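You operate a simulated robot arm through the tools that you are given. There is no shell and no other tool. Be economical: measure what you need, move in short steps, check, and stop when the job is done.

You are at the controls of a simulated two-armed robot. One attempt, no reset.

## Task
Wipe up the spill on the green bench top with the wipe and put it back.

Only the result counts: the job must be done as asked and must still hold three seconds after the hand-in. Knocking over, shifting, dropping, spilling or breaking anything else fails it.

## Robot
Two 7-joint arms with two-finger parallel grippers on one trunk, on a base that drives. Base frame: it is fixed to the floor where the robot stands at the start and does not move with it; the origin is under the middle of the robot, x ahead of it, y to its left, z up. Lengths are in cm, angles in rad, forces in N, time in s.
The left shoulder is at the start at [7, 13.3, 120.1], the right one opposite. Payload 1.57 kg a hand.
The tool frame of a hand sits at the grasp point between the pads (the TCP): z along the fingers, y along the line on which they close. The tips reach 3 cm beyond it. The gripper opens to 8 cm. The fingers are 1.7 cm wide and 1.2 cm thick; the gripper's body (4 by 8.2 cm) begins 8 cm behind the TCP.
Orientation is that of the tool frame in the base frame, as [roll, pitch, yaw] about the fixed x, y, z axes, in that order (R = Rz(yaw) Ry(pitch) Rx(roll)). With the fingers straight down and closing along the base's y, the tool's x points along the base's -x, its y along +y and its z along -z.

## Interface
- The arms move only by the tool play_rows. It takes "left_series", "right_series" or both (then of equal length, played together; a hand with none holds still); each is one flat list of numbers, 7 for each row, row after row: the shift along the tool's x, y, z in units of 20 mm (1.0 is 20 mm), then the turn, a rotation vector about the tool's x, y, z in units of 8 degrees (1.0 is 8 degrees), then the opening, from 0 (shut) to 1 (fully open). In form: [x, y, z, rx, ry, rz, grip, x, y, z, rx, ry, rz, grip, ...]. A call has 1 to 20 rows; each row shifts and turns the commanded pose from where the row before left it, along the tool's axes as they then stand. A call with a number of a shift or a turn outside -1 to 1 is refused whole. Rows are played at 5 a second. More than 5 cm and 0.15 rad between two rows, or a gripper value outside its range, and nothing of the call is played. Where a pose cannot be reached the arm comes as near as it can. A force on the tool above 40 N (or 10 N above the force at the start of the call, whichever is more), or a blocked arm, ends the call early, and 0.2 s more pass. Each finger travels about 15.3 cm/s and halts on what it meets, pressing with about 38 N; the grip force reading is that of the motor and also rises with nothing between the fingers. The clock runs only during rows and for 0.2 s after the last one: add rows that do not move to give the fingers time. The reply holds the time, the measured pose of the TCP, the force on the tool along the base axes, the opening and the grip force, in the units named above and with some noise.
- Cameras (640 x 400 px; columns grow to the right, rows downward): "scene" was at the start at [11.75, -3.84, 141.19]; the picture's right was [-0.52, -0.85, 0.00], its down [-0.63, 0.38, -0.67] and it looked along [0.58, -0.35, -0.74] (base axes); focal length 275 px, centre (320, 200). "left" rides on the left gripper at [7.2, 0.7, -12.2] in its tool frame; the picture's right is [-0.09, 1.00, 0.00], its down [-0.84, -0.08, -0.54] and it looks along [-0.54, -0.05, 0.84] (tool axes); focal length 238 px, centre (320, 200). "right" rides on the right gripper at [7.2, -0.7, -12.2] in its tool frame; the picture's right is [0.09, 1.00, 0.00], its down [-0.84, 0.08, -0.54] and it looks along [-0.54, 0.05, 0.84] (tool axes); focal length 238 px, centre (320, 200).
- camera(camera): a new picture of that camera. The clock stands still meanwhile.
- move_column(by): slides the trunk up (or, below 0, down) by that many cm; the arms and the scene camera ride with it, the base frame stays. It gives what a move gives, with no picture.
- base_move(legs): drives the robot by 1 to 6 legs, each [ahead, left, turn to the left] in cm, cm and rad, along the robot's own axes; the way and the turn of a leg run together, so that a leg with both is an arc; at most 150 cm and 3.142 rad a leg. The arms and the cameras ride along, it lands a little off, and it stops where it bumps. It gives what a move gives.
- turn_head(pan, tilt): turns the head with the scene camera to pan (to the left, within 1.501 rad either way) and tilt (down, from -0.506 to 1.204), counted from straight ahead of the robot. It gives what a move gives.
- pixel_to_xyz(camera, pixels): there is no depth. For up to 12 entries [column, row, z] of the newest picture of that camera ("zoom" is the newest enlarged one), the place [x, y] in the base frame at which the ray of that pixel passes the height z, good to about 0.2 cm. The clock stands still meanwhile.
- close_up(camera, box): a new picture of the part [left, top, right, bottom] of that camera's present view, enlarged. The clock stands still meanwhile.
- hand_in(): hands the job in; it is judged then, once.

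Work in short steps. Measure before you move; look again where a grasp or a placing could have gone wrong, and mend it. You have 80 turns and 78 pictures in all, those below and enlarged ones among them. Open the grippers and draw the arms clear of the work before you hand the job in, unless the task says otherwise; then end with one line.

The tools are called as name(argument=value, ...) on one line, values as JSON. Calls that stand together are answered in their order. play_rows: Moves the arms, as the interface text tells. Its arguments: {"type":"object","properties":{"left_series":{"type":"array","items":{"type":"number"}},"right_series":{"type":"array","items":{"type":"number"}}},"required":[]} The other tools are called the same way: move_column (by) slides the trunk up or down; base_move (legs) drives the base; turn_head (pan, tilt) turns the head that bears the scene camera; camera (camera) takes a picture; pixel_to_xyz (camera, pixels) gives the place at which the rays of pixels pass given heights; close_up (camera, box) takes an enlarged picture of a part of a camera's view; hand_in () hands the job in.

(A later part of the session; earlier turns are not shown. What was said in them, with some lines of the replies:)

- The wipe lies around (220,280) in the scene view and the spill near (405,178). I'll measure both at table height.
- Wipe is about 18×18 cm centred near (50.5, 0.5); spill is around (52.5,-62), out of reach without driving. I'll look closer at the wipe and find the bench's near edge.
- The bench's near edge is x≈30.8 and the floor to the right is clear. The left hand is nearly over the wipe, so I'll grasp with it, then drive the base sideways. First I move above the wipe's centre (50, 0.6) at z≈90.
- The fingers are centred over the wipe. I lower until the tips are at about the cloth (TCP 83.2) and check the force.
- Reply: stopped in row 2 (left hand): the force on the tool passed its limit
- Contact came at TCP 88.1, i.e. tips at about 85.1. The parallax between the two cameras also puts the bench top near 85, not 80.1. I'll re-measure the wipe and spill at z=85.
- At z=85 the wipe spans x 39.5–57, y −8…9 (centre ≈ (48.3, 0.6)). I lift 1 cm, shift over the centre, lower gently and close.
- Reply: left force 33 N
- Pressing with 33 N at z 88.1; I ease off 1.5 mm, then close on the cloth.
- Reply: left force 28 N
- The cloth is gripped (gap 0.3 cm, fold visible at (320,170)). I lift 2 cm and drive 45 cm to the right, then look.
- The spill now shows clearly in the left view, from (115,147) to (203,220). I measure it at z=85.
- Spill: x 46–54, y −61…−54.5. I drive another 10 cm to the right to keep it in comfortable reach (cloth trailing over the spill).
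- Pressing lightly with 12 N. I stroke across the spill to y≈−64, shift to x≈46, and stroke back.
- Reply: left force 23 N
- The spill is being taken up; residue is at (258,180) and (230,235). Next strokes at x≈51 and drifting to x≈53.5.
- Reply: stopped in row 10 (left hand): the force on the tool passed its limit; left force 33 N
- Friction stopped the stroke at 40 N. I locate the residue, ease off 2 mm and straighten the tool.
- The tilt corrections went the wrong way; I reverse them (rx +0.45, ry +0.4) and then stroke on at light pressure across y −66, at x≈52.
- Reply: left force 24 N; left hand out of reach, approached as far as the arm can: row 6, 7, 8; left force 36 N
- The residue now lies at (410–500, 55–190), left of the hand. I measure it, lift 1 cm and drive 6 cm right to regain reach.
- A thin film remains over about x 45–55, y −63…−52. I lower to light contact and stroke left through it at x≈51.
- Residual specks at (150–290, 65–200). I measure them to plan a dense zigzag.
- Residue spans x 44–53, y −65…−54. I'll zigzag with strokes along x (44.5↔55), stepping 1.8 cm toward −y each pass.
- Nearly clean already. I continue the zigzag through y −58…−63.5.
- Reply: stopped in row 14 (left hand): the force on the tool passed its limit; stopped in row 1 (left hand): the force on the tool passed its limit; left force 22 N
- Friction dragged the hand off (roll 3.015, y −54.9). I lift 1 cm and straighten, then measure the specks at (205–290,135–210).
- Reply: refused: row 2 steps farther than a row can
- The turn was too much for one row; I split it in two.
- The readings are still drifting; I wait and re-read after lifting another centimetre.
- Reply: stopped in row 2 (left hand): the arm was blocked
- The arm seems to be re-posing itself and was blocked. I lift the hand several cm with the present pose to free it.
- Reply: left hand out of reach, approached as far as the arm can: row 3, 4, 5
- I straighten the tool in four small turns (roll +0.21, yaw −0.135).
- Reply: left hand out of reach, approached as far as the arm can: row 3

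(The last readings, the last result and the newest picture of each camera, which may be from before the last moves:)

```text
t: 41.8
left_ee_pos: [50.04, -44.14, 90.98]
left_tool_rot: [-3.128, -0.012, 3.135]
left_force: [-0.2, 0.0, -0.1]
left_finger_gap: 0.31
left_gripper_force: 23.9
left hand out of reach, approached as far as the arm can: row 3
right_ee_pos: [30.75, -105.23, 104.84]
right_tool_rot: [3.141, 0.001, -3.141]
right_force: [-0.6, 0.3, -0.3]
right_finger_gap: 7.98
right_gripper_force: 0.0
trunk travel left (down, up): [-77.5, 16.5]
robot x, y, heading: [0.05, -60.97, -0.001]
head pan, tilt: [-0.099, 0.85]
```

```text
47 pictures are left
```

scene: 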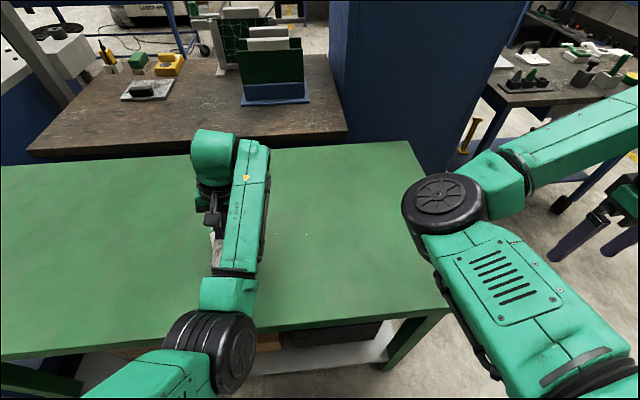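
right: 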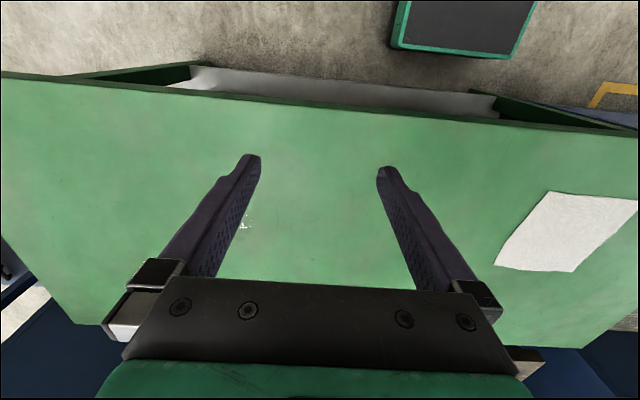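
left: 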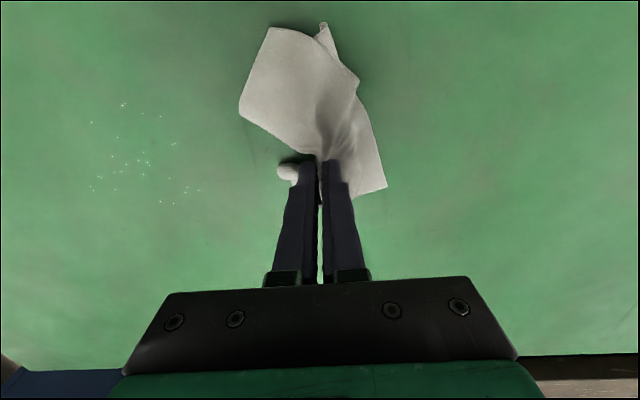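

Tool is straight again; specks remain at (90–200,105–200). I measure them and drive 10 cm further right so the spill area is well on the left arm's side.

pixel_to_xyz(camera="left", pixels=[[90, 122, 85], [123, 104, 85], [92, 190, 85], [145, 160, 85], [200, 188, 85], [162, 202, 85], [172, 143, 85]])

base_move(legs=[[0, -10, 0]])

camera(camera="left")

```text
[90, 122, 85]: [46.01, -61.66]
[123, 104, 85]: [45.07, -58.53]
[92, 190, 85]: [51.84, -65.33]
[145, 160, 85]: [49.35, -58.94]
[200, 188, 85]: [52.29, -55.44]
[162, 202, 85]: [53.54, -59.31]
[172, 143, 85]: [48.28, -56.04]
```

```text
t: 43.0
left_ee_pos: [49.97, -54.27, 91.16]
left_tool_rot: [-3.122, -0.009, 3.131]
left_force: [0.6, 0.0, -0.3]
left_finger_gap: 0.27
left_gripper_force: 24.3
right_ee_pos: [30.7, -114.99, 104.88]
right_tool_rot: [3.14, 0.0, -3.141]
right_force: [-0.4, 0.1, 0.1]
right_finger_gap: 7.99
right_gripper_force: 0.0
trunk travel left (down, up): [-77.5, 16.5]
robot x, y, heading: [-0.2, -70.83, -0.001]
head pan, tilt: [-0.099, 0.85]
```

```text
46 pictures are left
```

left: 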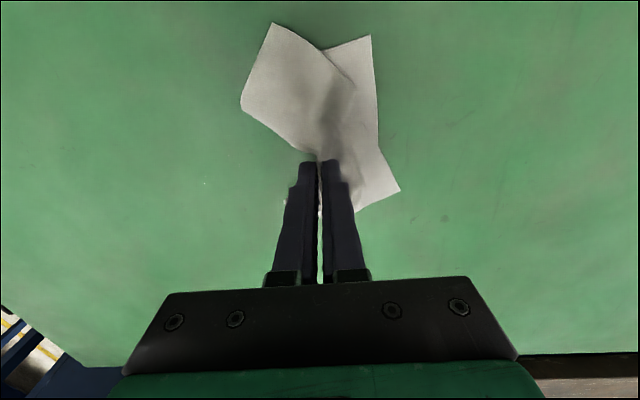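

Dragging the cloth removed nearly all specks. I lower to light contact and stroke right to y≈−67 at x≈50.

play_rows(left_series=[0, 0, 0.7, 0, 0, 0, 0, 0, 0, 0.5, 0, 0, 0, 0, 0, -0.3, 0.2, 0, 0, 0, 0, 0, -0.6, 0, 0, 0, 0, 0, 0, -0.6, 0, 0, 0, 0, 0, 0, -0.6, 0, 0, 0, 0, 0, 0, -0.6, 0, 0, 0, 0, 0, 0, -0.6, 0, 0, 0, 0, 0, 0, -0.6, 0, 0, 0, 0, 0, 0, -0.6, 0, 0, 0, 0, 0, 0, -0.6, 0, 0, 0, 0, 0, 0, -0.6, 0, 0, 0, 0, 0, 0, -0.6, 0, 0, 0, 0, 0, 0, 0, 0, 0, 0, 0, 0])

camera(camera="left")

```text
t: 46.0
left_ee_pos: [51.54, -62.14, 88.68]
left_tool_rot: [3.092, 0.019, -3.086]
left_force: [0.2, 0.6, 0.3]
left_finger_gap: 0.29
left_gripper_force: 23.9
right_ee_pos: [30.76, -115.07, 104.95]
right_tool_rot: [-3.141, 0.001, 3.141]
right_force: [0.8, -0.3, -0.3]
right_finger_gap: 7.99
right_gripper_force: 0.1
trunk travel left (down, up): [-77.5, 16.5]
robot x, y, heading: [-0.18, -71.15, -0.005]
head pan, tilt: [-0.099, 0.85]
```

```text
45 pictures are left
```

left: 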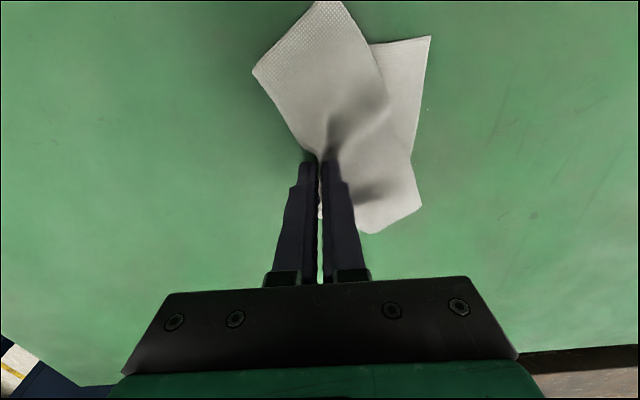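

The hand lags again (y −62 vs commanded −67, tilted) without tool force, so something up the arm is blocked. I tilt the head to see the elbow.

turn_head(pan=0.3, tilt=1.15)

camera(camera="scene")

```text
t: 46.9
left_ee_pos: [51.38, -62.06, 88.27]
left_tool_rot: [3.084, 0.012, -3.088]
left_force: [-0.3, -0.8, 1.7]
left_finger_gap: 0.27
left_gripper_force: 24.1
right_ee_pos: [30.67, -115.05, 104.75]
right_tool_rot: [-3.141, 0.002, -3.141]
right_force: [-0.4, -0.1, 0.0]
right_finger_gap: 8.0
right_gripper_force: 0.1
trunk travel left (down, up): [-77.5, 16.5]
robot x, y, heading: [0.31, -70.88, -0.003]
head pan, tilt: [0.3, 1.15]
```

```text
44 pictures are left
```

scene: 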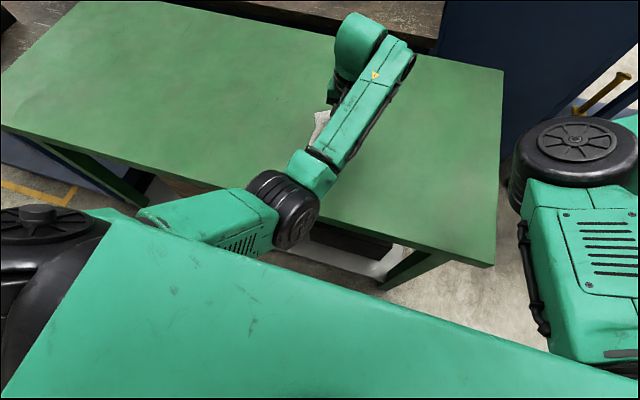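

The left elbow hangs at the bench's near edge and is catching there. I raise the trunk 12 cm to give the elbow clearance.

move_column(by=12)

play_rows(left_series=[0, 0, 0, 0.2, 0, 0.19, 0, 0, 0, 0, 0.2, 0, 0.19, 0, 0, 0, 0, 0, 0, 0, 0])

camera(camera="scene")

camera(camera="left")

```text
t: 48.4
left_ee_pos: [51.06, -61.94, 99.94]
left_tool_rot: [3.076, 0.006, -3.091]
left_force: [-0.3, -0.5, -0.3]
left_finger_gap: 0.28
left_gripper_force: 23.9
right_ee_pos: [30.65, -115.04, 116.83]
right_tool_rot: [3.141, 0.0, 3.141]
right_force: [-0.2, -0.2, -0.5]
right_finger_gap: 8.0
right_gripper_force: 0.0
trunk travel left (down, up): [-89.5, 4.5]
robot x, y, heading: [0.29, -70.86, -0.002]
head pan, tilt: [0.3, 1.15]
```

```text
t: 49.2
left_ee_pos: [51.11, -61.97, 99.94]
left_tool_rot: [3.136, 0.001, 3.137]
left_force: [0.9, -0.7, 0.0]
left_finger_gap: 0.29
left_gripper_force: 24.1
right_ee_pos: [30.73, -115.11, 116.84]
right_tool_rot: [-3.141, -0.001, -3.14]
right_force: [1.0, 0.9, 0.3]
right_finger_gap: 8.02
right_gripper_force: 0.1
trunk travel left (down, up): [-89.5, 4.5]
robot x, y, heading: [-0.35, -70.91, -0.0]
head pan, tilt: [0.3, 1.15]
```

```text
43 pictures are left
```

scene: 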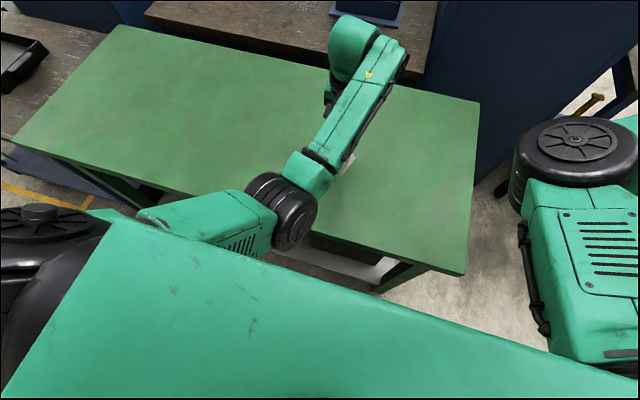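

```text
42 pictures are left
```

left: 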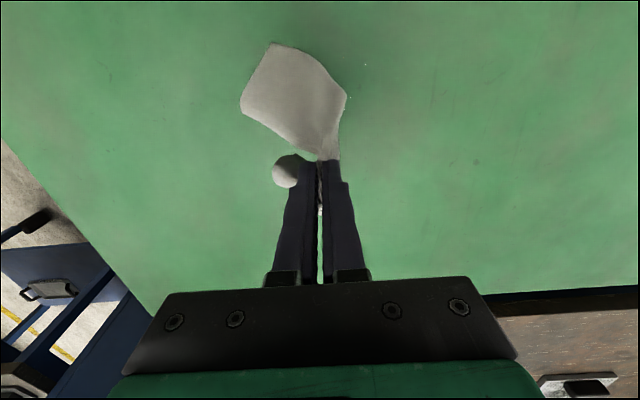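

Freed and straight. Zoom in around the spill area for remaining specks.

close_up(camera="left", box=[220, 0, 540, 200])

close_up(camera="scene", box=[300, 80, 480, 270])

pixel_to_xyz(camera="left", pixels=[[365, 65, 85], [347, 95, 85], [475, 160, 85]])

```text
2.00 times, centred on (380, 100) of left
```

zoom: 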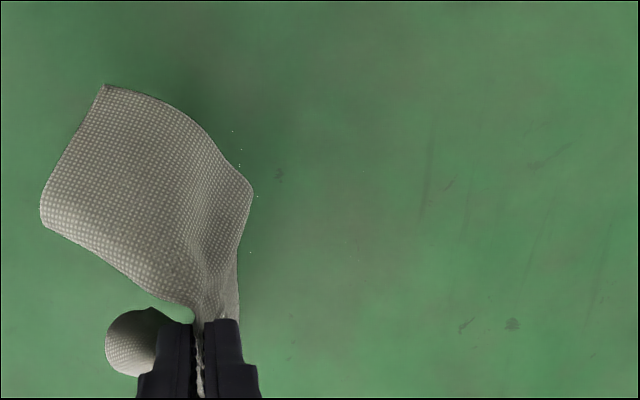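

```text
2.11 times, centred on (390, 175) of scene
```

zoom: 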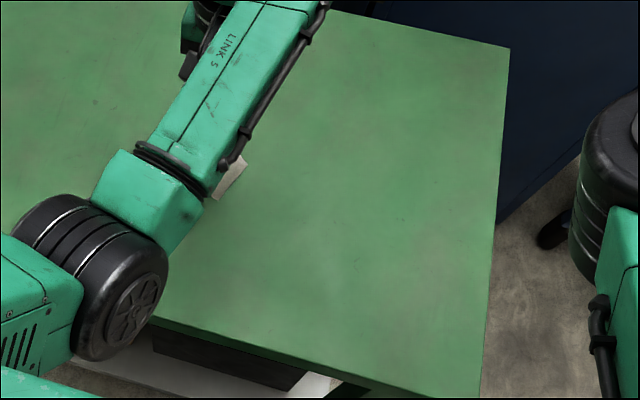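

```text
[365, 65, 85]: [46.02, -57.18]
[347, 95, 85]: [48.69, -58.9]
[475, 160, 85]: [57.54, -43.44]
```

A few specks remain near x 44–50, y −59…−57. I lower again over (48, −64) and check contact and pose.

play_rows(left_series=[0.5, -0.3, 1, 0, 0, 0, 0, 0.5, -0.3, 1, 0, 0, 0, 0, 0.5, -0.4, 1, 0, 0, 0, 0, 0, 0, 1, 0, 0, 0, 0, 0, 0, 1, 0, 0, 0, 0, 0, 0, 0.5, 0, 0, 0, 0, 0, 0, 0.25, 0, 0, 0, 0, 0, 0, 0.05, 0, 0, 0, 0, 0, 0, 0, 0, 0, 0, 0])

camera(camera="scene")

```text
t: 49.8
left_ee_pos: [50.51, -60.67, 96.98]
left_tool_rot: [3.093, 0.041, -3.124]
left_force: [-0.3, 0.2, 0.2]
left_finger_gap: 0.26
left_gripper_force: 24.2
right_ee_pos: [30.72, -115.12, 116.91]
right_tool_rot: [-3.14, 0.0, 3.14]
right_force: [-0.8, 0.5, 0.6]
right_finger_gap: 8.0
right_gripper_force: 0.0
trunk travel left (down, up): [-89.5, 4.5]
robot x, y, heading: [-0.1, -70.99, -0.0]
head pan, tilt: [0.3, 1.15]
stopped in row 3 (left hand): the arm was blocked; the commanded pose is now the measured one
```

```text
39 pictures are left
```

scene: 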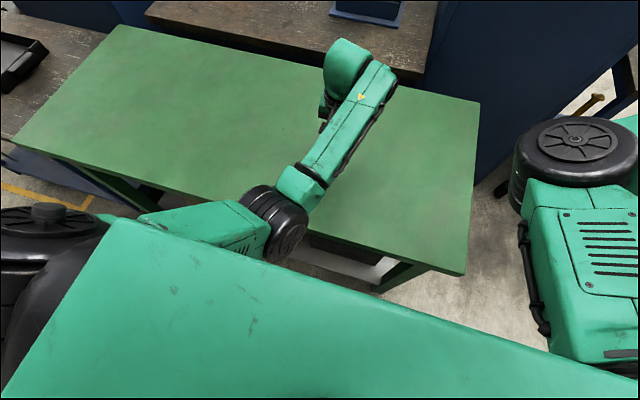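

Blocked again with no tool force. I estimate the elbow's place at several candidate heights to know what it meets.

pixel_to_xyz(camera="scene", pixels=[[275, 222, 85], [275, 222, 95], [275, 222, 105], [275, 222, 115], [340, 70, 100], [340, 70, 115], [325, 235, 85]])

```text
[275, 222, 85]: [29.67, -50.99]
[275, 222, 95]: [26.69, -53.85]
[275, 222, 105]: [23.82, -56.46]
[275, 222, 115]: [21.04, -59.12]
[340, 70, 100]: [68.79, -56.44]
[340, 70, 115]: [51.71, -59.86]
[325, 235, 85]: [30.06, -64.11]
```

The elbow seems to have drifted into an awkward posture. I raise the hand to about z 115 and bring it back toward its original place relative to the robot to let the arm re-pose.

play_rows(left_series=[0, 0, -0.8, 0.17, 0.15, 0.06, 0, 0, 0, -0.8, 0.17, 0.15, 0.06, 0, 0, 0, -1, 0, 0, 0, 0, 0, 0, -1, 0, 0, 0, 0, 0, 0, -1, 0, 0, 0, 0, 0, 0, -1, 0, 0, 0, 0, 0, 0, -1, 0, 0, 0, 0, 0, 0, -1, 0, 0, 0, 0, 0, 0, -1, 0, 0, 0, 0, 0, 0, 0, 0, 0, 0, 0])

camera(camera="scene")

```text
t: 52.0
left_ee_pos: [55.0, -61.12, 110.63]
left_tool_rot: [-3.138, 0.001, 3.139]
left_force: [0.4, 1.0, -0.1]
left_finger_gap: 0.28
left_gripper_force: 24.5
left hand out of reach, approached as far as the arm can: row 5, 6, 7, 8, 9
right_ee_pos: [30.74, -115.11, 116.87]
right_tool_rot: [-3.14, 0.0, 3.14]
right_force: [0.3, -0.5, -0.6]
right_finger_gap: 8.01
right_gripper_force: 0.0
trunk travel left (down, up): [-89.5, 4.5]
robot x, y, heading: [-0.19, -70.67, -0.001]
head pan, tilt: [0.3, 1.15]
```

```text
38 pictures are left
```

scene: 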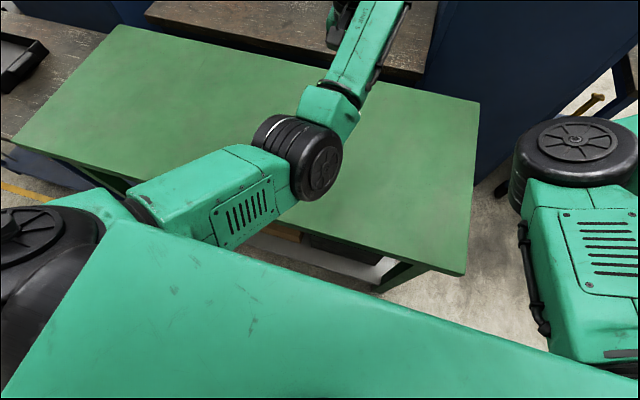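

The hand was pushed to x=55 ("out of reach"), so a joint limit acts. I move the hand toward its starting place relative to the robot (y≈−73, x≈46).

play_rows(left_series=[0.4, -0.8, 0, 0, 0, 0, 0, 0.4, -0.8, 0, 0, 0, 0, 0, 0.4, -0.8, 0, 0, 0, 0, 0, 0.4, -0.8, 0, 0, 0, 0, 0, 0.4, -0.8, 0, 0, 0, 0, 0, 0.4, -0.8, 0, 0, 0, 0, 0, 0.4, -0.8, 0, 0, 0, 0, 0, 0.4, -0.8, 0, 0, 0, 0, 0, 0, 0, 0, 0, 0, 0, 0])

camera(camera="scene")

```text
t: 54.0
left_ee_pos: [50.66, -74.34, 109.39]
left_tool_rot: [3.14, -0.001, -3.141]
left_force: [0.3, -0.5, -0.3]
left_finger_gap: 0.31
left_gripper_force: 24.4
left hand out of reach, approached as far as the arm can: row 1, 2, 3, 4, 5
right_ee_pos: [30.59, -115.41, 116.77]
right_tool_rot: [3.14, 0.001, 3.141]
right_force: [0.1, 0.5, 0.0]
right_finger_gap: 8.0
right_gripper_force: 0.0
trunk travel left (down, up): [-89.5, 4.5]
robot x, y, heading: [-0.22, -70.53, 0.0]
head pan, tilt: [0.3, 1.15]
```

```text
37 pictures are left
```

scene: 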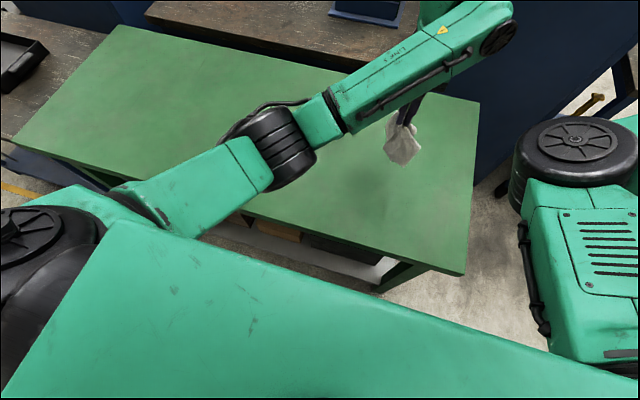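

The arm is back in its good posture (elbow left, forearm to the right). I lower the trunk again and drive 12 cm left so the hand is over the spill's right side while staying at robot-relative y≈−4.

base_move(legs=[[0, 12, 0]])

move_column(by=-12)

camera(camera="left")

camera(camera="scene")

```text
t: 55.3
left_ee_pos: [50.84, -62.58, 109.46]
left_tool_rot: [3.137, 0.0, 3.139]
left_force: [0.8, -0.7, 0.5]
left_finger_gap: 0.26
left_gripper_force: 24.6
right_ee_pos: [30.61, -103.56, 116.69]
right_tool_rot: [3.138, 0.0, -3.141]
right_force: [0.1, 0.7, -0.6]
right_finger_gap: 8.01
right_gripper_force: 0.0
trunk travel left (down, up): [-89.5, 4.5]
robot x, y, heading: [0.14, -58.94, -0.003]
head pan, tilt: [0.3, 1.15]
```

```text
t: 56.8
left_ee_pos: [50.78, -62.29, 97.38]
left_tool_rot: [-3.142, 0.0, 3.141]
left_force: [0.1, -0.8, -0.5]
left_finger_gap: 0.28
left_gripper_force: 23.8
right_ee_pos: [30.69, -103.18, 104.84]
right_tool_rot: [-3.141, -0.002, 3.141]
right_force: [0.1, 0.5, 0.5]
right_finger_gap: 8.02
right_gripper_force: 0.0
trunk travel left (down, up): [-77.5, 16.5]
robot x, y, heading: [0.26, -59.11, 0.001]
head pan, tilt: [0.3, 1.15]
```

```text
36 pictures are left
```

left: 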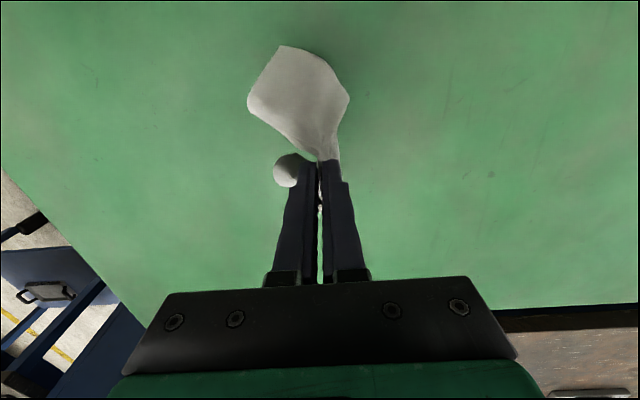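

```text
35 pictures are left
```

scene: 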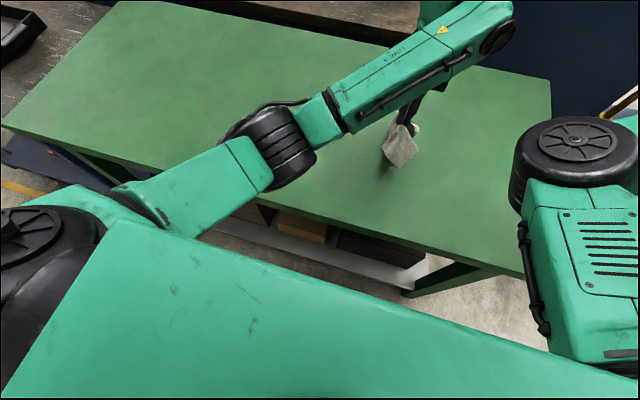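

Good posture. I lower to contact at about (49,−62) and do x-strokes between 44.5 and 54 there.

play_rows(left_series=[0, 0, 1, 0, 0, 0, 0, 0, 0, 1, 0, 0, 0, 0, 0, 0, 1, 0, 0, 0, 0, 0, 0, 1, 0, 0, 0, 0, 0, 0, 0.35, 0, 0, 0, 0, 0, 0, 0.15, 0, 0, 0, 0, 0, 0, 0.03, 0, 0, 0, 0, 0, 0, 0, 0, 0, 0, 0])

play_rows(left_series=[0.65, 0, 0, 0, 0, 0, 0, 0.65, 0, 0, 0, 0, 0, 0, 0.65, 0, 0, 0, 0, 0, 0, 0.65, 0, 0, 0, 0, 0, 0, 0.5, 0, 0, 0, 0, 0, 0, 0, 0.9, 0, 0, 0, 0, 0, -0.7, 0, 0, 0, 0, 0, 0, -0.7, 0, 0, 0, 0, 0, 0, -0.7, 0, 0, 0, 0, 0, 0, -0.7, 0, 0, 0, 0, 0, 0, -0.7, 0, 0, 0, 0, 0, 0, -0.7, 0, 0, 0, 0, 0, 0, -0.5, 0, 0, 0, 0, 0, 0, 0, 0, 0, 0, 0, 0, 0])

camera(camera="left")

```text
t: 58.6
left_ee_pos: [50.77, -62.34, 88.4]
left_tool_rot: [-3.141, 0.003, 3.141]
left_force: [0.9, 0.5, 6.1]
left_finger_gap: 0.29
left_gripper_force: 23.6
right_ee_pos: [30.58, -103.26, 104.69]
right_tool_rot: [3.141, 0.0, -3.14]
right_force: [0.4, -0.2, -0.3]
right_finger_gap: 7.99
right_gripper_force: 0.1
trunk travel left (down, up): [-77.5, 16.5]
robot x, y, heading: [-0.17, -59.05, -0.002]
head pan, tilt: [0.3, 1.15]
```

```text
t: 61.6
left_ee_pos: [53.88, -60.57, 88.28]
left_tool_rot: [3.14, 0.0, 3.141]
left_force: [-1.9, 0.4, 8.4]
left_finger_gap: 0.26
left_gripper_force: 24.4
right_ee_pos: [30.57, -103.25, 105.0]
right_tool_rot: [-3.14, 0.002, -3.14]
right_force: [0.3, 0.7, -0.3]
right_finger_gap: 8.0
right_gripper_force: 0.1
trunk travel left (down, up): [-77.5, 16.5]
robot x, y, heading: [-0.15, -59.21, -0.003]
head pan, tilt: [0.3, 1.15]
```

```text
34 pictures are left
```

left: 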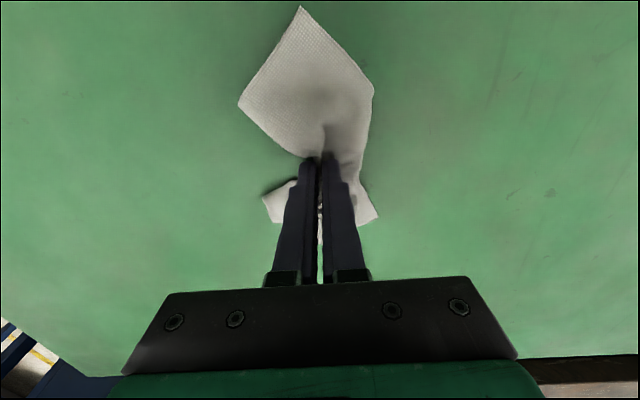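

Light, well-tracked contact and no specks outside the cloth. Two more zigzag strokes via base-left 4 cm (keeping the arm's posture), at y≈−57 and −55.

base_move(legs=[[0, 3, 0]])

play_rows(left_series=[0.7, 0, 0, 0, 0, 0, 0, 0.7, 0, 0, 0, 0, 0, 0, 0.7, 0, 0, 0, 0, 0, 0, 0.7, 0, 0, 0, 0, 0, 0, 0.7, 0, 0, 0, 0, 0, 0, 0.7, 0, 0, 0, 0, 0, 0, 0.6, 0, 0, 0, 0, 0, 0, 0, 0.9, 0, 0, 0, 0, 0, -0.7, 0, 0, 0, 0, 0, 0, -0.7, 0, 0, 0, 0, 0, 0, -0.7, 0, 0, 0, 0, 0, 0, -0.7, 0, 0, 0, 0, 0, 0, -0.7, 0, 0, 0, 0, 0, 0, -0.7, 0, 0, 0, 0, 0, 0, -0.6, 0, 0, 0, 0, 0, 0, 0, -0.9, 0, 0, 0, 0, 0, 0, 0, -0.5, 0, 0, 0, 0])

camera(camera="left")

```text
t: 62.4
left_ee_pos: [53.91, -57.75, 88.41]
left_tool_rot: [3.138, 0.002, 3.14]
left_force: [0.2, 1.5, 8.5]
left_finger_gap: 0.3
left_gripper_force: 24.0
right_ee_pos: [30.6, -100.54, 104.77]
right_tool_rot: [3.138, -0.001, 3.14]
right_force: [0.6, -0.6, 0.1]
right_finger_gap: 8.03
right_gripper_force: 0.2
trunk travel left (down, up): [-77.5, 16.5]
robot x, y, heading: [0.03, -56.0, -0.002]
head pan, tilt: [0.3, 1.15]
```

```text
t: 64.1
left_ee_pos: [49.93, -51.53, 92.48]
left_tool_rot: [3.056, 0.148, -3.083]
left_force: [-1.0, 0.1, -0.1]
left_finger_gap: 0.29
left_gripper_force: 24.2
right_ee_pos: [30.72, -100.27, 104.95]
right_tool_rot: [-3.141, -0.001, 3.141]
right_force: [0.0, 0.1, 0.1]
right_finger_gap: 8.01
right_gripper_force: 0.1
trunk travel left (down, up): [-77.5, 16.5]
robot x, y, heading: [-0.08, -55.93, 0.001]
head pan, tilt: [0.3, 1.15]
stopped in row 8 (left hand): the arm was blocked; the commanded pose is now the measured one
```

```text
33 pictures are left
```

left: 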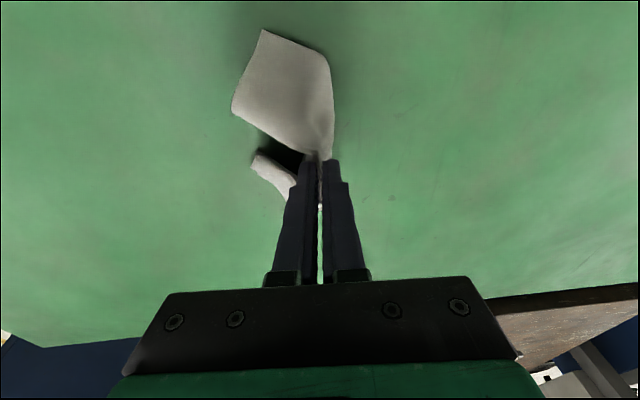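

Another posture flip near robot-relative y≈0. I lift, straighten and move right to recover the good posture, then inspect the spill area.

play_rows(left_series=[0, 0, -1, 0.2, 0.35, 0.14, 0, 0, 0, -1, 0.2, 0.35, 0.14, 0, 0, 0, -1, 0.2, 0.35, 0.14, 0, 0, -0.5, -1, 0, 0, 0, 0, 0, -0.8, -0.7, 0, 0, 0, 0, 0, -0.8, 0, 0, 0, 0, 0, 0, -0.8, 0, 0, 0, 0, 0, 0, -0.8, 0, 0, 0, 0, 0, 0, -0.8, 0, 0, 0, 0, 0, 0, -0.8, 0, 0, 0, 0, 0, 0, -0.5, 0, 0, 0, 0, 0, 0, 0, 0, 0, 0, 0, 0])

camera(camera="scene")

close_up(camera="left", box=[120, 0, 560, 260])

```text
t: 66.7
left_ee_pos: [53.23, -64.66, 98.48]
left_tool_rot: [-3.141, -0.003, -3.139]
left_force: [-0.2, -0.5, -0.7]
left_finger_gap: 0.29
left_gripper_force: 23.8
left hand out of reach, approached as far as the arm can: row 1, 2, 3, 4
right_ee_pos: [30.78, -100.22, 104.83]
right_tool_rot: [-3.141, -0.001, 3.141]
right_force: [-0.2, -0.4, -1.3]
right_finger_gap: 7.99
right_gripper_force: 0.1
trunk travel left (down, up): [-77.5, 16.5]
robot x, y, heading: [-0.22, -56.05, -0.006]
head pan, tilt: [0.3, 1.15]
```

```text
32 pictures are left
```

scene: 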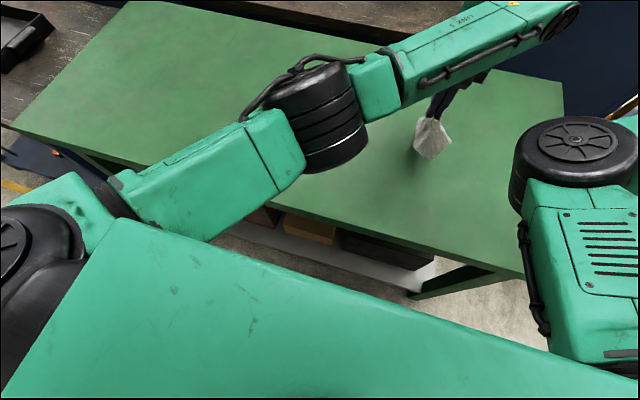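

```text
1.45 times, centred on (340, 130) of left
```

zoom: 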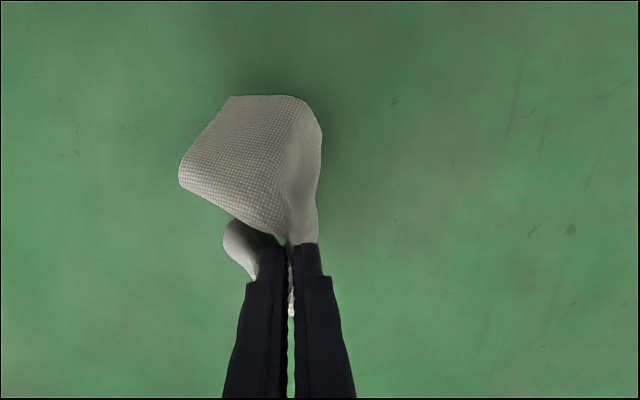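

It looks clean here. I raise the hand 3 cm and drive 50 cm left; then the right wrist camera will show the spill area unobstructed.

play_rows(left_series=[0.3, 0, -0.8, 0, 0, 0, 0, 0.3, 0, -0.7, 0, 0, 0, 0, 0, 0, 0, 0, 0, 0, 0])

base_move(legs=[[0, 50, 0]])

turn_head(pan=0.7, tilt=0.8)

camera(camera="scene")

camera(camera="right")

```text
t: 67.5
left_ee_pos: [52.12, -64.84, 101.58]
left_tool_rot: [3.141, -0.006, -3.139]
left_force: [0.1, -0.1, -0.6]
left_finger_gap: 0.28
left_gripper_force: 24.0
right_ee_pos: [30.9, -100.34, 104.72]
right_tool_rot: [-3.141, 0.001, -3.141]
right_force: [1.1, 0.6, 0.5]
right_finger_gap: 8.0
right_gripper_force: 0.0
trunk travel left (down, up): [-77.5, 16.5]
robot x, y, heading: [-0.23, -56.1, -0.005]
head pan, tilt: [0.3, 1.15]
```

```text
t: 70.5
left_ee_pos: [52.17, -14.83, 101.39]
left_tool_rot: [3.14, -0.002, -3.14]
left_force: [-0.2, 0.8, 0.0]
left_finger_gap: 0.29
left_gripper_force: 24.1
right_ee_pos: [30.86, -50.33, 104.86]
right_tool_rot: [3.141, -0.001, 3.14]
right_force: [0.4, -0.1, 0.1]
right_finger_gap: 7.96
right_gripper_force: 0.1
trunk travel left (down, up): [-77.5, 16.5]
robot x, y, heading: [-0.04, -6.22, 0.004]
head pan, tilt: [0.3, 1.15]
```

```text
t: 71.3
left_ee_pos: [52.11, -14.72, 101.42]
left_tool_rot: [3.142, -0.004, -3.14]
left_force: [0.7, -0.7, -0.4]
left_finger_gap: 0.31
left_gripper_force: 24.4
right_ee_pos: [30.87, -50.4, 104.83]
right_tool_rot: [-3.14, 0.0, -3.141]
right_force: [-0.1, 0.1, -0.3]
right_finger_gap: 7.99
right_gripper_force: 0.0
trunk travel left (down, up): [-77.5, 16.5]
robot x, y, heading: [0.31, -5.92, -0.001]
head pan, tilt: [0.7, 0.799]
```

```text
30 pictures are left
```

scene: 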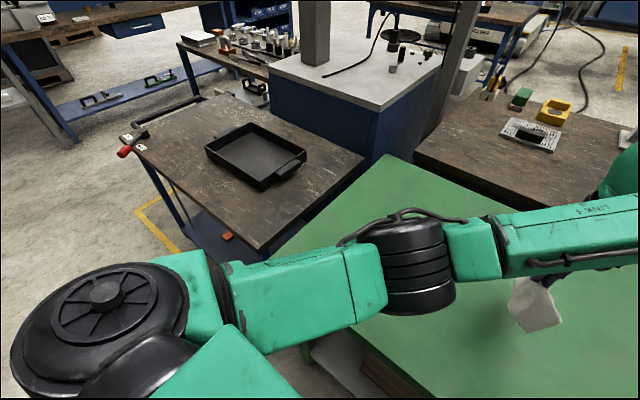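

```text
29 pictures are left
```

right: 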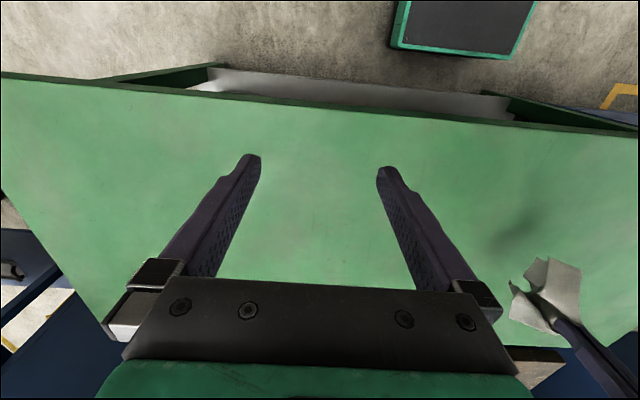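

The spill area in the right view is around (200–280,170–270). I zoom in there for leftover specks.

close_up(camera="right", box=[180, 140, 400, 280])

close_up(camera="left", box=[0, 0, 300, 190])

pixel_to_xyz(camera="right", pixels=[[200, 200, 85], [300, 200, 85], [250, 200, 85], [300, 265, 85], [200, 140, 85]])

```text
2.86 times, centred on (290, 210) of right
```

zoom: 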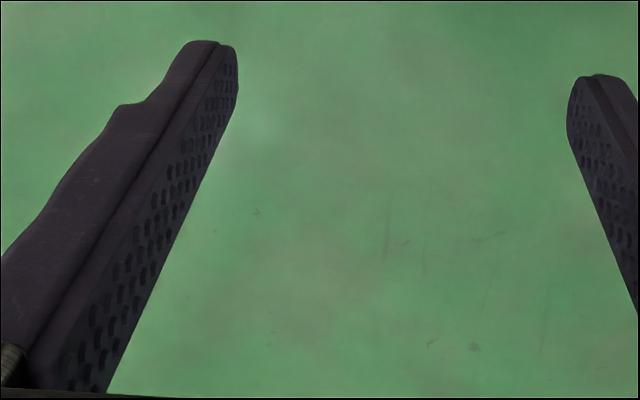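

```text
2.11 times, centred on (150, 95) of left
```

zoom: 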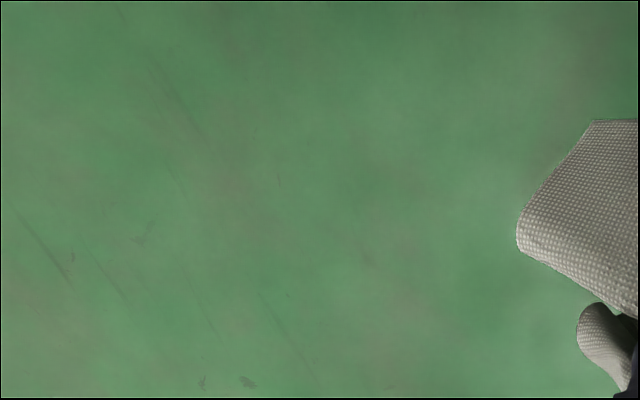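

```text
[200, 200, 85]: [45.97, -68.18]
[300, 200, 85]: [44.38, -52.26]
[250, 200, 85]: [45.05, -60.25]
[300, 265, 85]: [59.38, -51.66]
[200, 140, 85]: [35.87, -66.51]
```

Spill area looks clean. Before driving further left I measure the tray bench's near corner (262,248) for clearance.

pixel_to_xyz(camera="scene", pixels=[[262, 248, 85], [130, 135, 85], [255, 185, 88], [228, 237, 5]])

turn_head(pan=-0.85, tilt=0.85)

close_up(camera="scene", box=[160, 50, 480, 250])

```text
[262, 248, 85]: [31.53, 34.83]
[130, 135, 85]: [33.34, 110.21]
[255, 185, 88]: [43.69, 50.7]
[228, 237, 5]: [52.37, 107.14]
```

```text
t: 73.0
left_ee_pos: [52.08, -14.71, 101.46]
left_tool_rot: [-3.14, -0.003, -3.141]
left_force: [0.1, -0.3, -0.1]
left_finger_gap: 0.32
left_gripper_force: 24.5
right_ee_pos: [30.99, -50.39, 104.78]
right_tool_rot: [3.141, -0.001, 3.14]
right_force: [-0.5, -0.3, 0.5]
right_finger_gap: 8.0
right_gripper_force: 0.2
trunk travel left (down, up): [-77.5, 16.5]
robot x, y, heading: [-0.21, -6.15, -0.003]
head pan, tilt: [-0.85, 0.85]
```

```text
2.00 times, centred on (320, 150) of scene
```

zoom: 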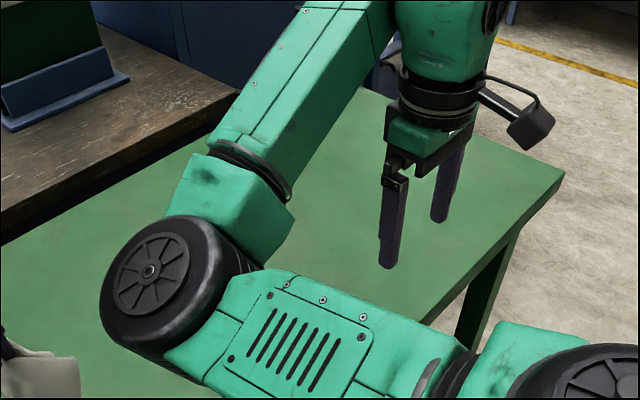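

The tray bench's front edge is level with the green bench's (x≈31.5), so driving left is free. I drive 15.3 cm left, then bring the hand to x≈48.3.

base_move(legs=[[0, 15.3, 0]])

play_rows(left_series=[0.6, 0, 0.5, 0, 0, 0, 0, 0.6, 0, 0.5, 0, 0, 0, 0, 0.6, 0, 0.5, 0, 0, 0, 0, 0, 0, 0, 0, 0, 0, 0])

camera(camera="left")

camera(camera="scene")

close_up(camera="right", box=[0, 80, 320, 280])

```text
t: 74.4
left_ee_pos: [52.06, 0.29, 101.51]
left_tool_rot: [3.14, -0.003, 3.141]
left_force: [-0.4, 0.1, -0.6]
left_finger_gap: 0.26
left_gripper_force: 23.8
right_ee_pos: [30.86, -35.39, 104.71]
right_tool_rot: [3.139, -0.001, 3.138]
right_force: [-0.2, 0.0, -0.7]
right_finger_gap: 8.02
right_gripper_force: 0.0
trunk travel left (down, up): [-77.5, 16.5]
robot x, y, heading: [0.26, 9.18, -0.003]
head pan, tilt: [-0.85, 0.85]
```

```text
t: 75.4
left_ee_pos: [48.52, 0.51, 98.51]
left_tool_rot: [3.141, -0.003, 3.137]
left_force: [1.0, 0.5, 0.2]
left_finger_gap: 0.29
left_gripper_force: 23.9
right_ee_pos: [30.74, -35.12, 104.71]
right_tool_rot: [-3.142, -0.001, 3.138]
right_force: [0.3, 0.2, 0.0]
right_finger_gap: 8.0
right_gripper_force: 0.2
trunk travel left (down, up): [-77.5, 16.5]
robot x, y, heading: [0.23, 9.29, -0.003]
head pan, tilt: [-0.85, 0.85]
```

```text
25 pictures are left
```

left: 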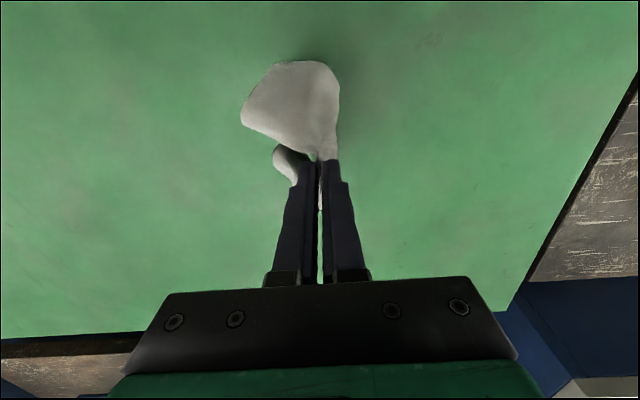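

```text
24 pictures are left
```

scene: 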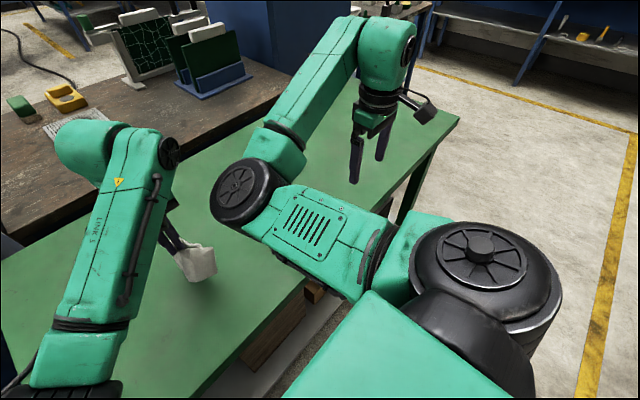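

```text
2.00 times, centred on (160, 180) of right
```

zoom: 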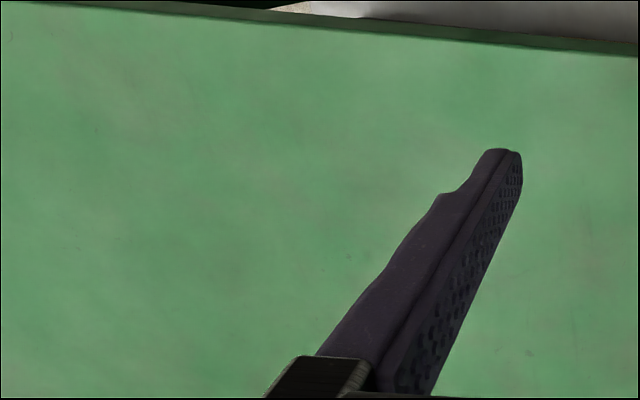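

The spill area is clean in the right view. I lower the wipe onto its place at (48.4, 0.5), to TCP≈88.6.

play_rows(left_series=[0, 0, 0.8, 0, 0, 0, 0, 0, 0, 0.8, 0, 0, 0, 0, 0, 0, 0.8, 0, 0, 0, 0, 0, 0, 0.8, 0, 0, 0, 0, 0, 0, 0.8, 0, 0, 0, 0, 0, 0, 0.8, 0, 0, 0, 0, 0, 0, 0.15, 0, 0, 0, 0, 0, 0, 0, 0, 0, 0, 0])

camera(camera="left")

```text
t: 77.2
left_ee_pos: [50.13, 2.91, 88.69]
left_tool_rot: [3.115, 0.015, -3.102]
left_force: [-1.1, 0.0, 1.8]
left_finger_gap: 0.29
left_gripper_force: 24.3
right_ee_pos: [30.65, -35.11, 105.0]
right_tool_rot: [3.141, -0.001, 3.14]
right_force: [0.1, 0.8, -0.5]
right_finger_gap: 7.98
right_gripper_force: 0.2
trunk travel left (down, up): [-77.5, 16.5]
robot x, y, heading: [-0.36, 9.24, -0.003]
head pan, tilt: [-0.85, 0.85]
```

```text
22 pictures are left
```

left: 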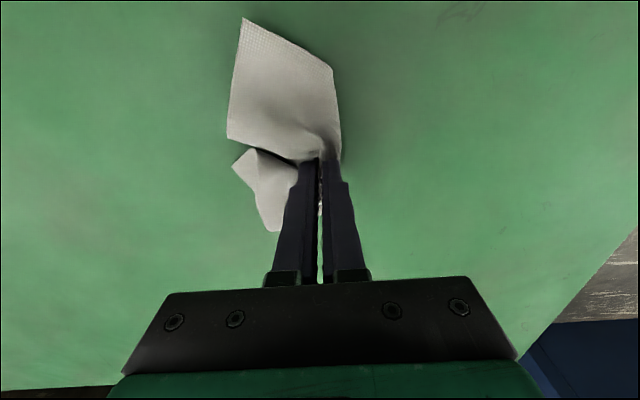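

The hand ended at (50.1, 2.9) and the cloth lies trailing to its right. I measure the cloth's outline before releasing.

pixel_to_xyz(camera="left", pixels=[[243, 18, 85], [332, 68, 86], [228, 138, 86], [275, 232, 85], [320, 158, 85], [340, 160, 85]])

turn_head(pan=-0.1, tilt=0.9)

camera(camera="scene")

```text
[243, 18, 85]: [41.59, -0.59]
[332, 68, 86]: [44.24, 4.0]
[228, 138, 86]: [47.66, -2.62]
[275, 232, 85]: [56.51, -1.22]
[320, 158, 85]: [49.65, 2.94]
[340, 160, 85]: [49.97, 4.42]
```

```text
t: 78.3
left_ee_pos: [49.81, 3.09, 88.43]
left_tool_rot: [3.109, 0.014, -3.107]
left_force: [4.8, -3.2, 17.5]
left_finger_gap: 0.32
left_gripper_force: 24.2
right_ee_pos: [30.66, -35.27, 104.89]
right_tool_rot: [3.141, 0.0, 3.137]
right_force: [0.5, 0.6, -0.5]
right_finger_gap: 8.01
right_gripper_force: 0.0
trunk travel left (down, up): [-77.5, 16.5]
robot x, y, heading: [0.16, 9.13, -0.006]
head pan, tilt: [-0.099, 0.901]
```

```text
21 pictures are left
```

scene: 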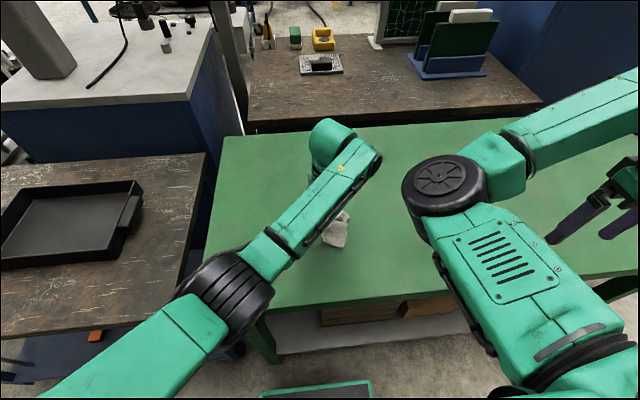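

The wipe covers x 41.6–56.5, y −2.6…4.4, centred near its original place. I release in small steps and lift straight up.

play_rows(left_series=[0, 0, -0.1, 0, 0, 0, 0.1, 0, 0, 0, 0, 0, 0, 0.25, 0, 0, 0, 0, 0, 0, 0.35, 0, 0, -0.3, 0, 0, 0, 0.35, 0, 0, -0.6, 0, 0, 0, 0.35, 0, 0, -0.8, 0, 0, 0, 0.35, 0, 0, -1, 0, 0, 0, 0.35, 0, 0, -1, 0, 0, 0, 0.35, 0, 0, -1, 0, 0, 0, 0.35, 0, 0, -1, 0, 0, 0, 0.35, 0, 0, 0, 0, 0, 0, 0.35])

camera(camera="left")

camera(camera="scene")

```text
t: 80.7
left_ee_pos: [48.52, 0.5, 100.18]
left_tool_rot: [-3.141, -0.003, 3.14]
left_force: [-0.3, 0.2, -1.1]
left_finger_gap: 2.79
left_gripper_force: 0.1
right_ee_pos: [30.78, -35.05, 104.86]
right_tool_rot: [3.141, 0.001, 3.14]
right_force: [-0.3, -0.3, -0.8]
right_finger_gap: 7.99
right_gripper_force: 0.1
trunk travel left (down, up): [-77.5, 16.5]
robot x, y, heading: [0.03, 9.41, -0.006]
head pan, tilt: [-0.099, 0.901]
```

```text
20 pictures are left
```

left: 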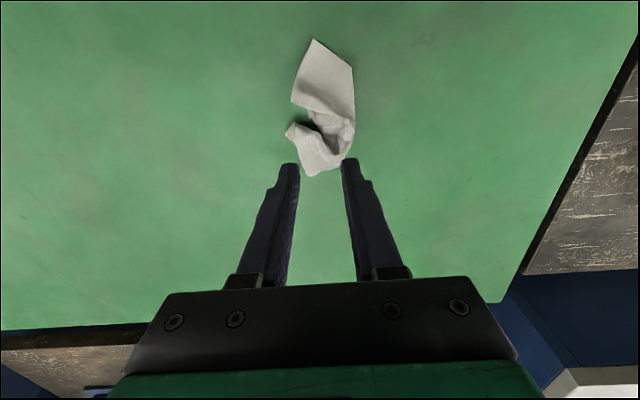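

```text
19 pictures are left
```

scene: 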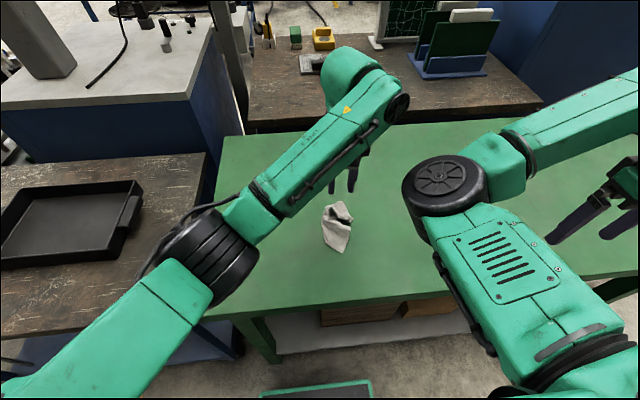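

Released cleanly and the arm snapped back to its good pose. I measure the wipe's place.

pixel_to_xyz(camera="left", pixels=[[315, 40, 85], [325, 105, 86], [310, 176, 85], [352, 100, 86], [290, 125, 86]])

turn_head(pan=-1.0, tilt=0.6)

camera(camera="scene")

```text
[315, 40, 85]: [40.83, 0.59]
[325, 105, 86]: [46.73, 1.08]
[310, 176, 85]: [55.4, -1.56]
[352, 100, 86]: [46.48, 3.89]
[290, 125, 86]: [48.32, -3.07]
```

```text
t: 81.9
left_ee_pos: [48.52, 0.49, 100.02]
left_tool_rot: [-3.14, -0.003, 3.141]
left_force: [0.3, -0.6, -0.7]
left_finger_gap: 2.8
left_gripper_force: 0.0
right_ee_pos: [30.74, -35.16, 104.85]
right_tool_rot: [3.141, -0.001, 3.137]
right_force: [0.0, 0.4, 0.0]
right_finger_gap: 8.01
right_gripper_force: 0.1
trunk travel left (down, up): [-77.5, 16.5]
robot x, y, heading: [-0.13, 9.48, -0.002]
head pan, tilt: [-1.0, 0.6]
```

```text
18 pictures are left
```

scene: 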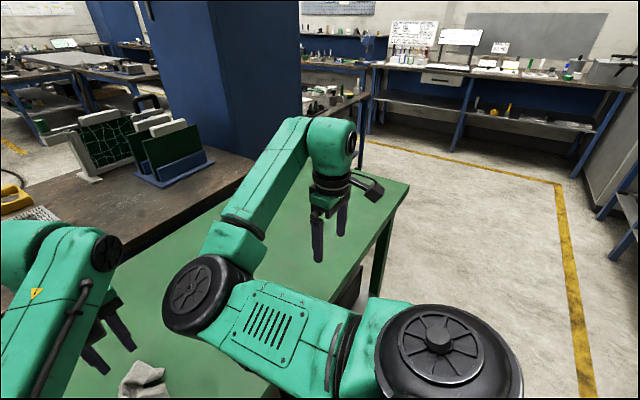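

The wipe is centred at about (47.7, 0.5), its original place. One close look at the spill region, with the hand lifted clear and grippers open.

play_rows(left_series=[0, 0, -1, 0, 0, 0, 0.6, 0, 0, -1, 0, 0, 0, 0.8, 0, 0, -1, 0, 0, 0, 1, 0, 0, -1, 0, 0, 0, 1, 0, 0, -1, 0, 0, 0, 1, 0, 0, -1, 0, 0, 0, 1, 0, 0, 0, 0, 0, 0, 1], right_series=[0, 1, 0, 0, 0, 0, 1, 0, 1, -0.5, 0, 0, 0, 1, 0.5, 1, -0.5, 0, 0, 0, 1, 0.5, 0.5, -0.5, 0, 0, 0, 1, 0, 0, -0.5, 0, 0, 0, 1, 0, 0, -0.5, 0, 0, 0, 1, 0, 0, 0, 0, 0, 0, 1])

close_up(camera="right", box=[0, 80, 320, 280])

close_up(camera="scene", box=[200, 130, 420, 280])

close_up(camera="left", box=[0, 30, 320, 230])

camera(camera="left")

```text
t: 83.5
left_ee_pos: [48.59, 0.48, 112.27]
left_tool_rot: [-3.14, -0.005, 3.139]
left_force: [-0.6, -0.4, 0.2]
left_finger_gap: 8.01
left_gripper_force: 0.0
right_ee_pos: [29.36, -29.36, 109.34]
right_tool_rot: [3.141, -0.001, 3.138]
right_force: [0.1, -0.2, -0.1]
right_finger_gap: 8.01
right_gripper_force: 0.0
right hand out of reach, approached as far as the arm can: row 4
trunk travel left (down, up): [-77.5, 16.5]
robot x, y, heading: [0.16, 9.59, -0.004]
head pan, tilt: [-1.0, 0.6]
```

```text
2.00 times, centred on (160, 180) of right
```

zoom: 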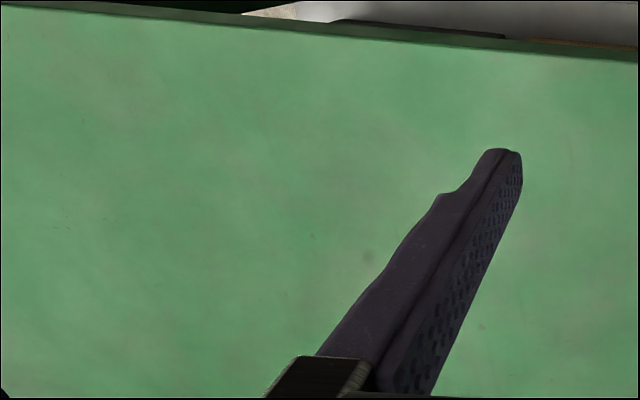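

```text
2.67 times, centred on (310, 205) of scene
```

zoom: 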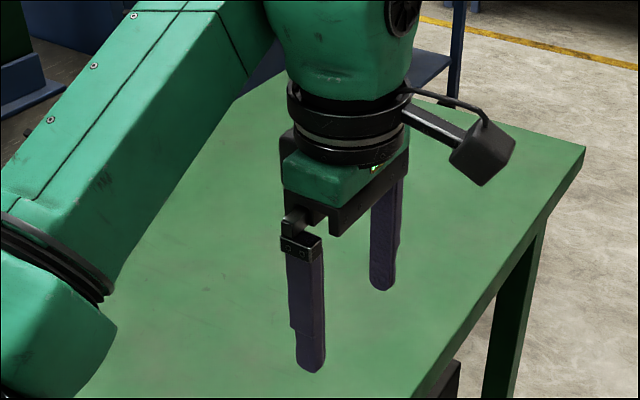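

```text
2.00 times, centred on (160, 130) of left
```

zoom: 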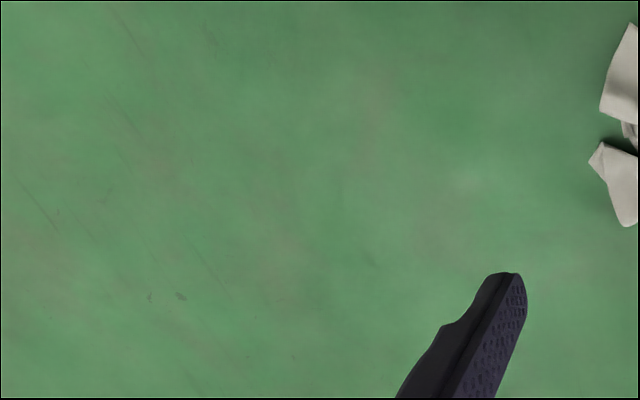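

```text
14 pictures are left
```

left: 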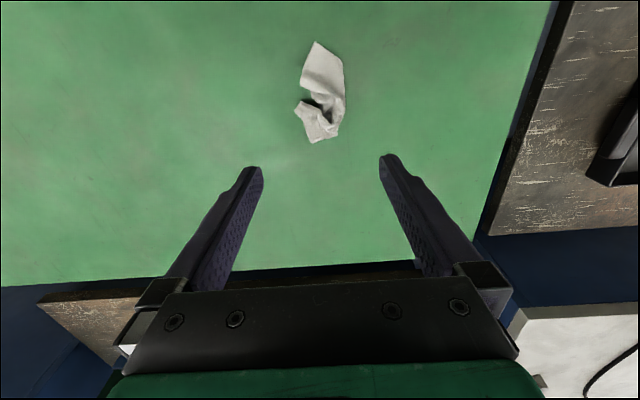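

The spill area shows no wet residue in any view. The wipe lies at its original place, both grippers are open and the arms are clear, so I hand in.

hand_in()

```text
The job is handed in.
```

The spill is wiped up, with no wet residue visible in the last pictures. The wipe is back within about 1 cm of where it started, but it lies crumpled rather than flat.
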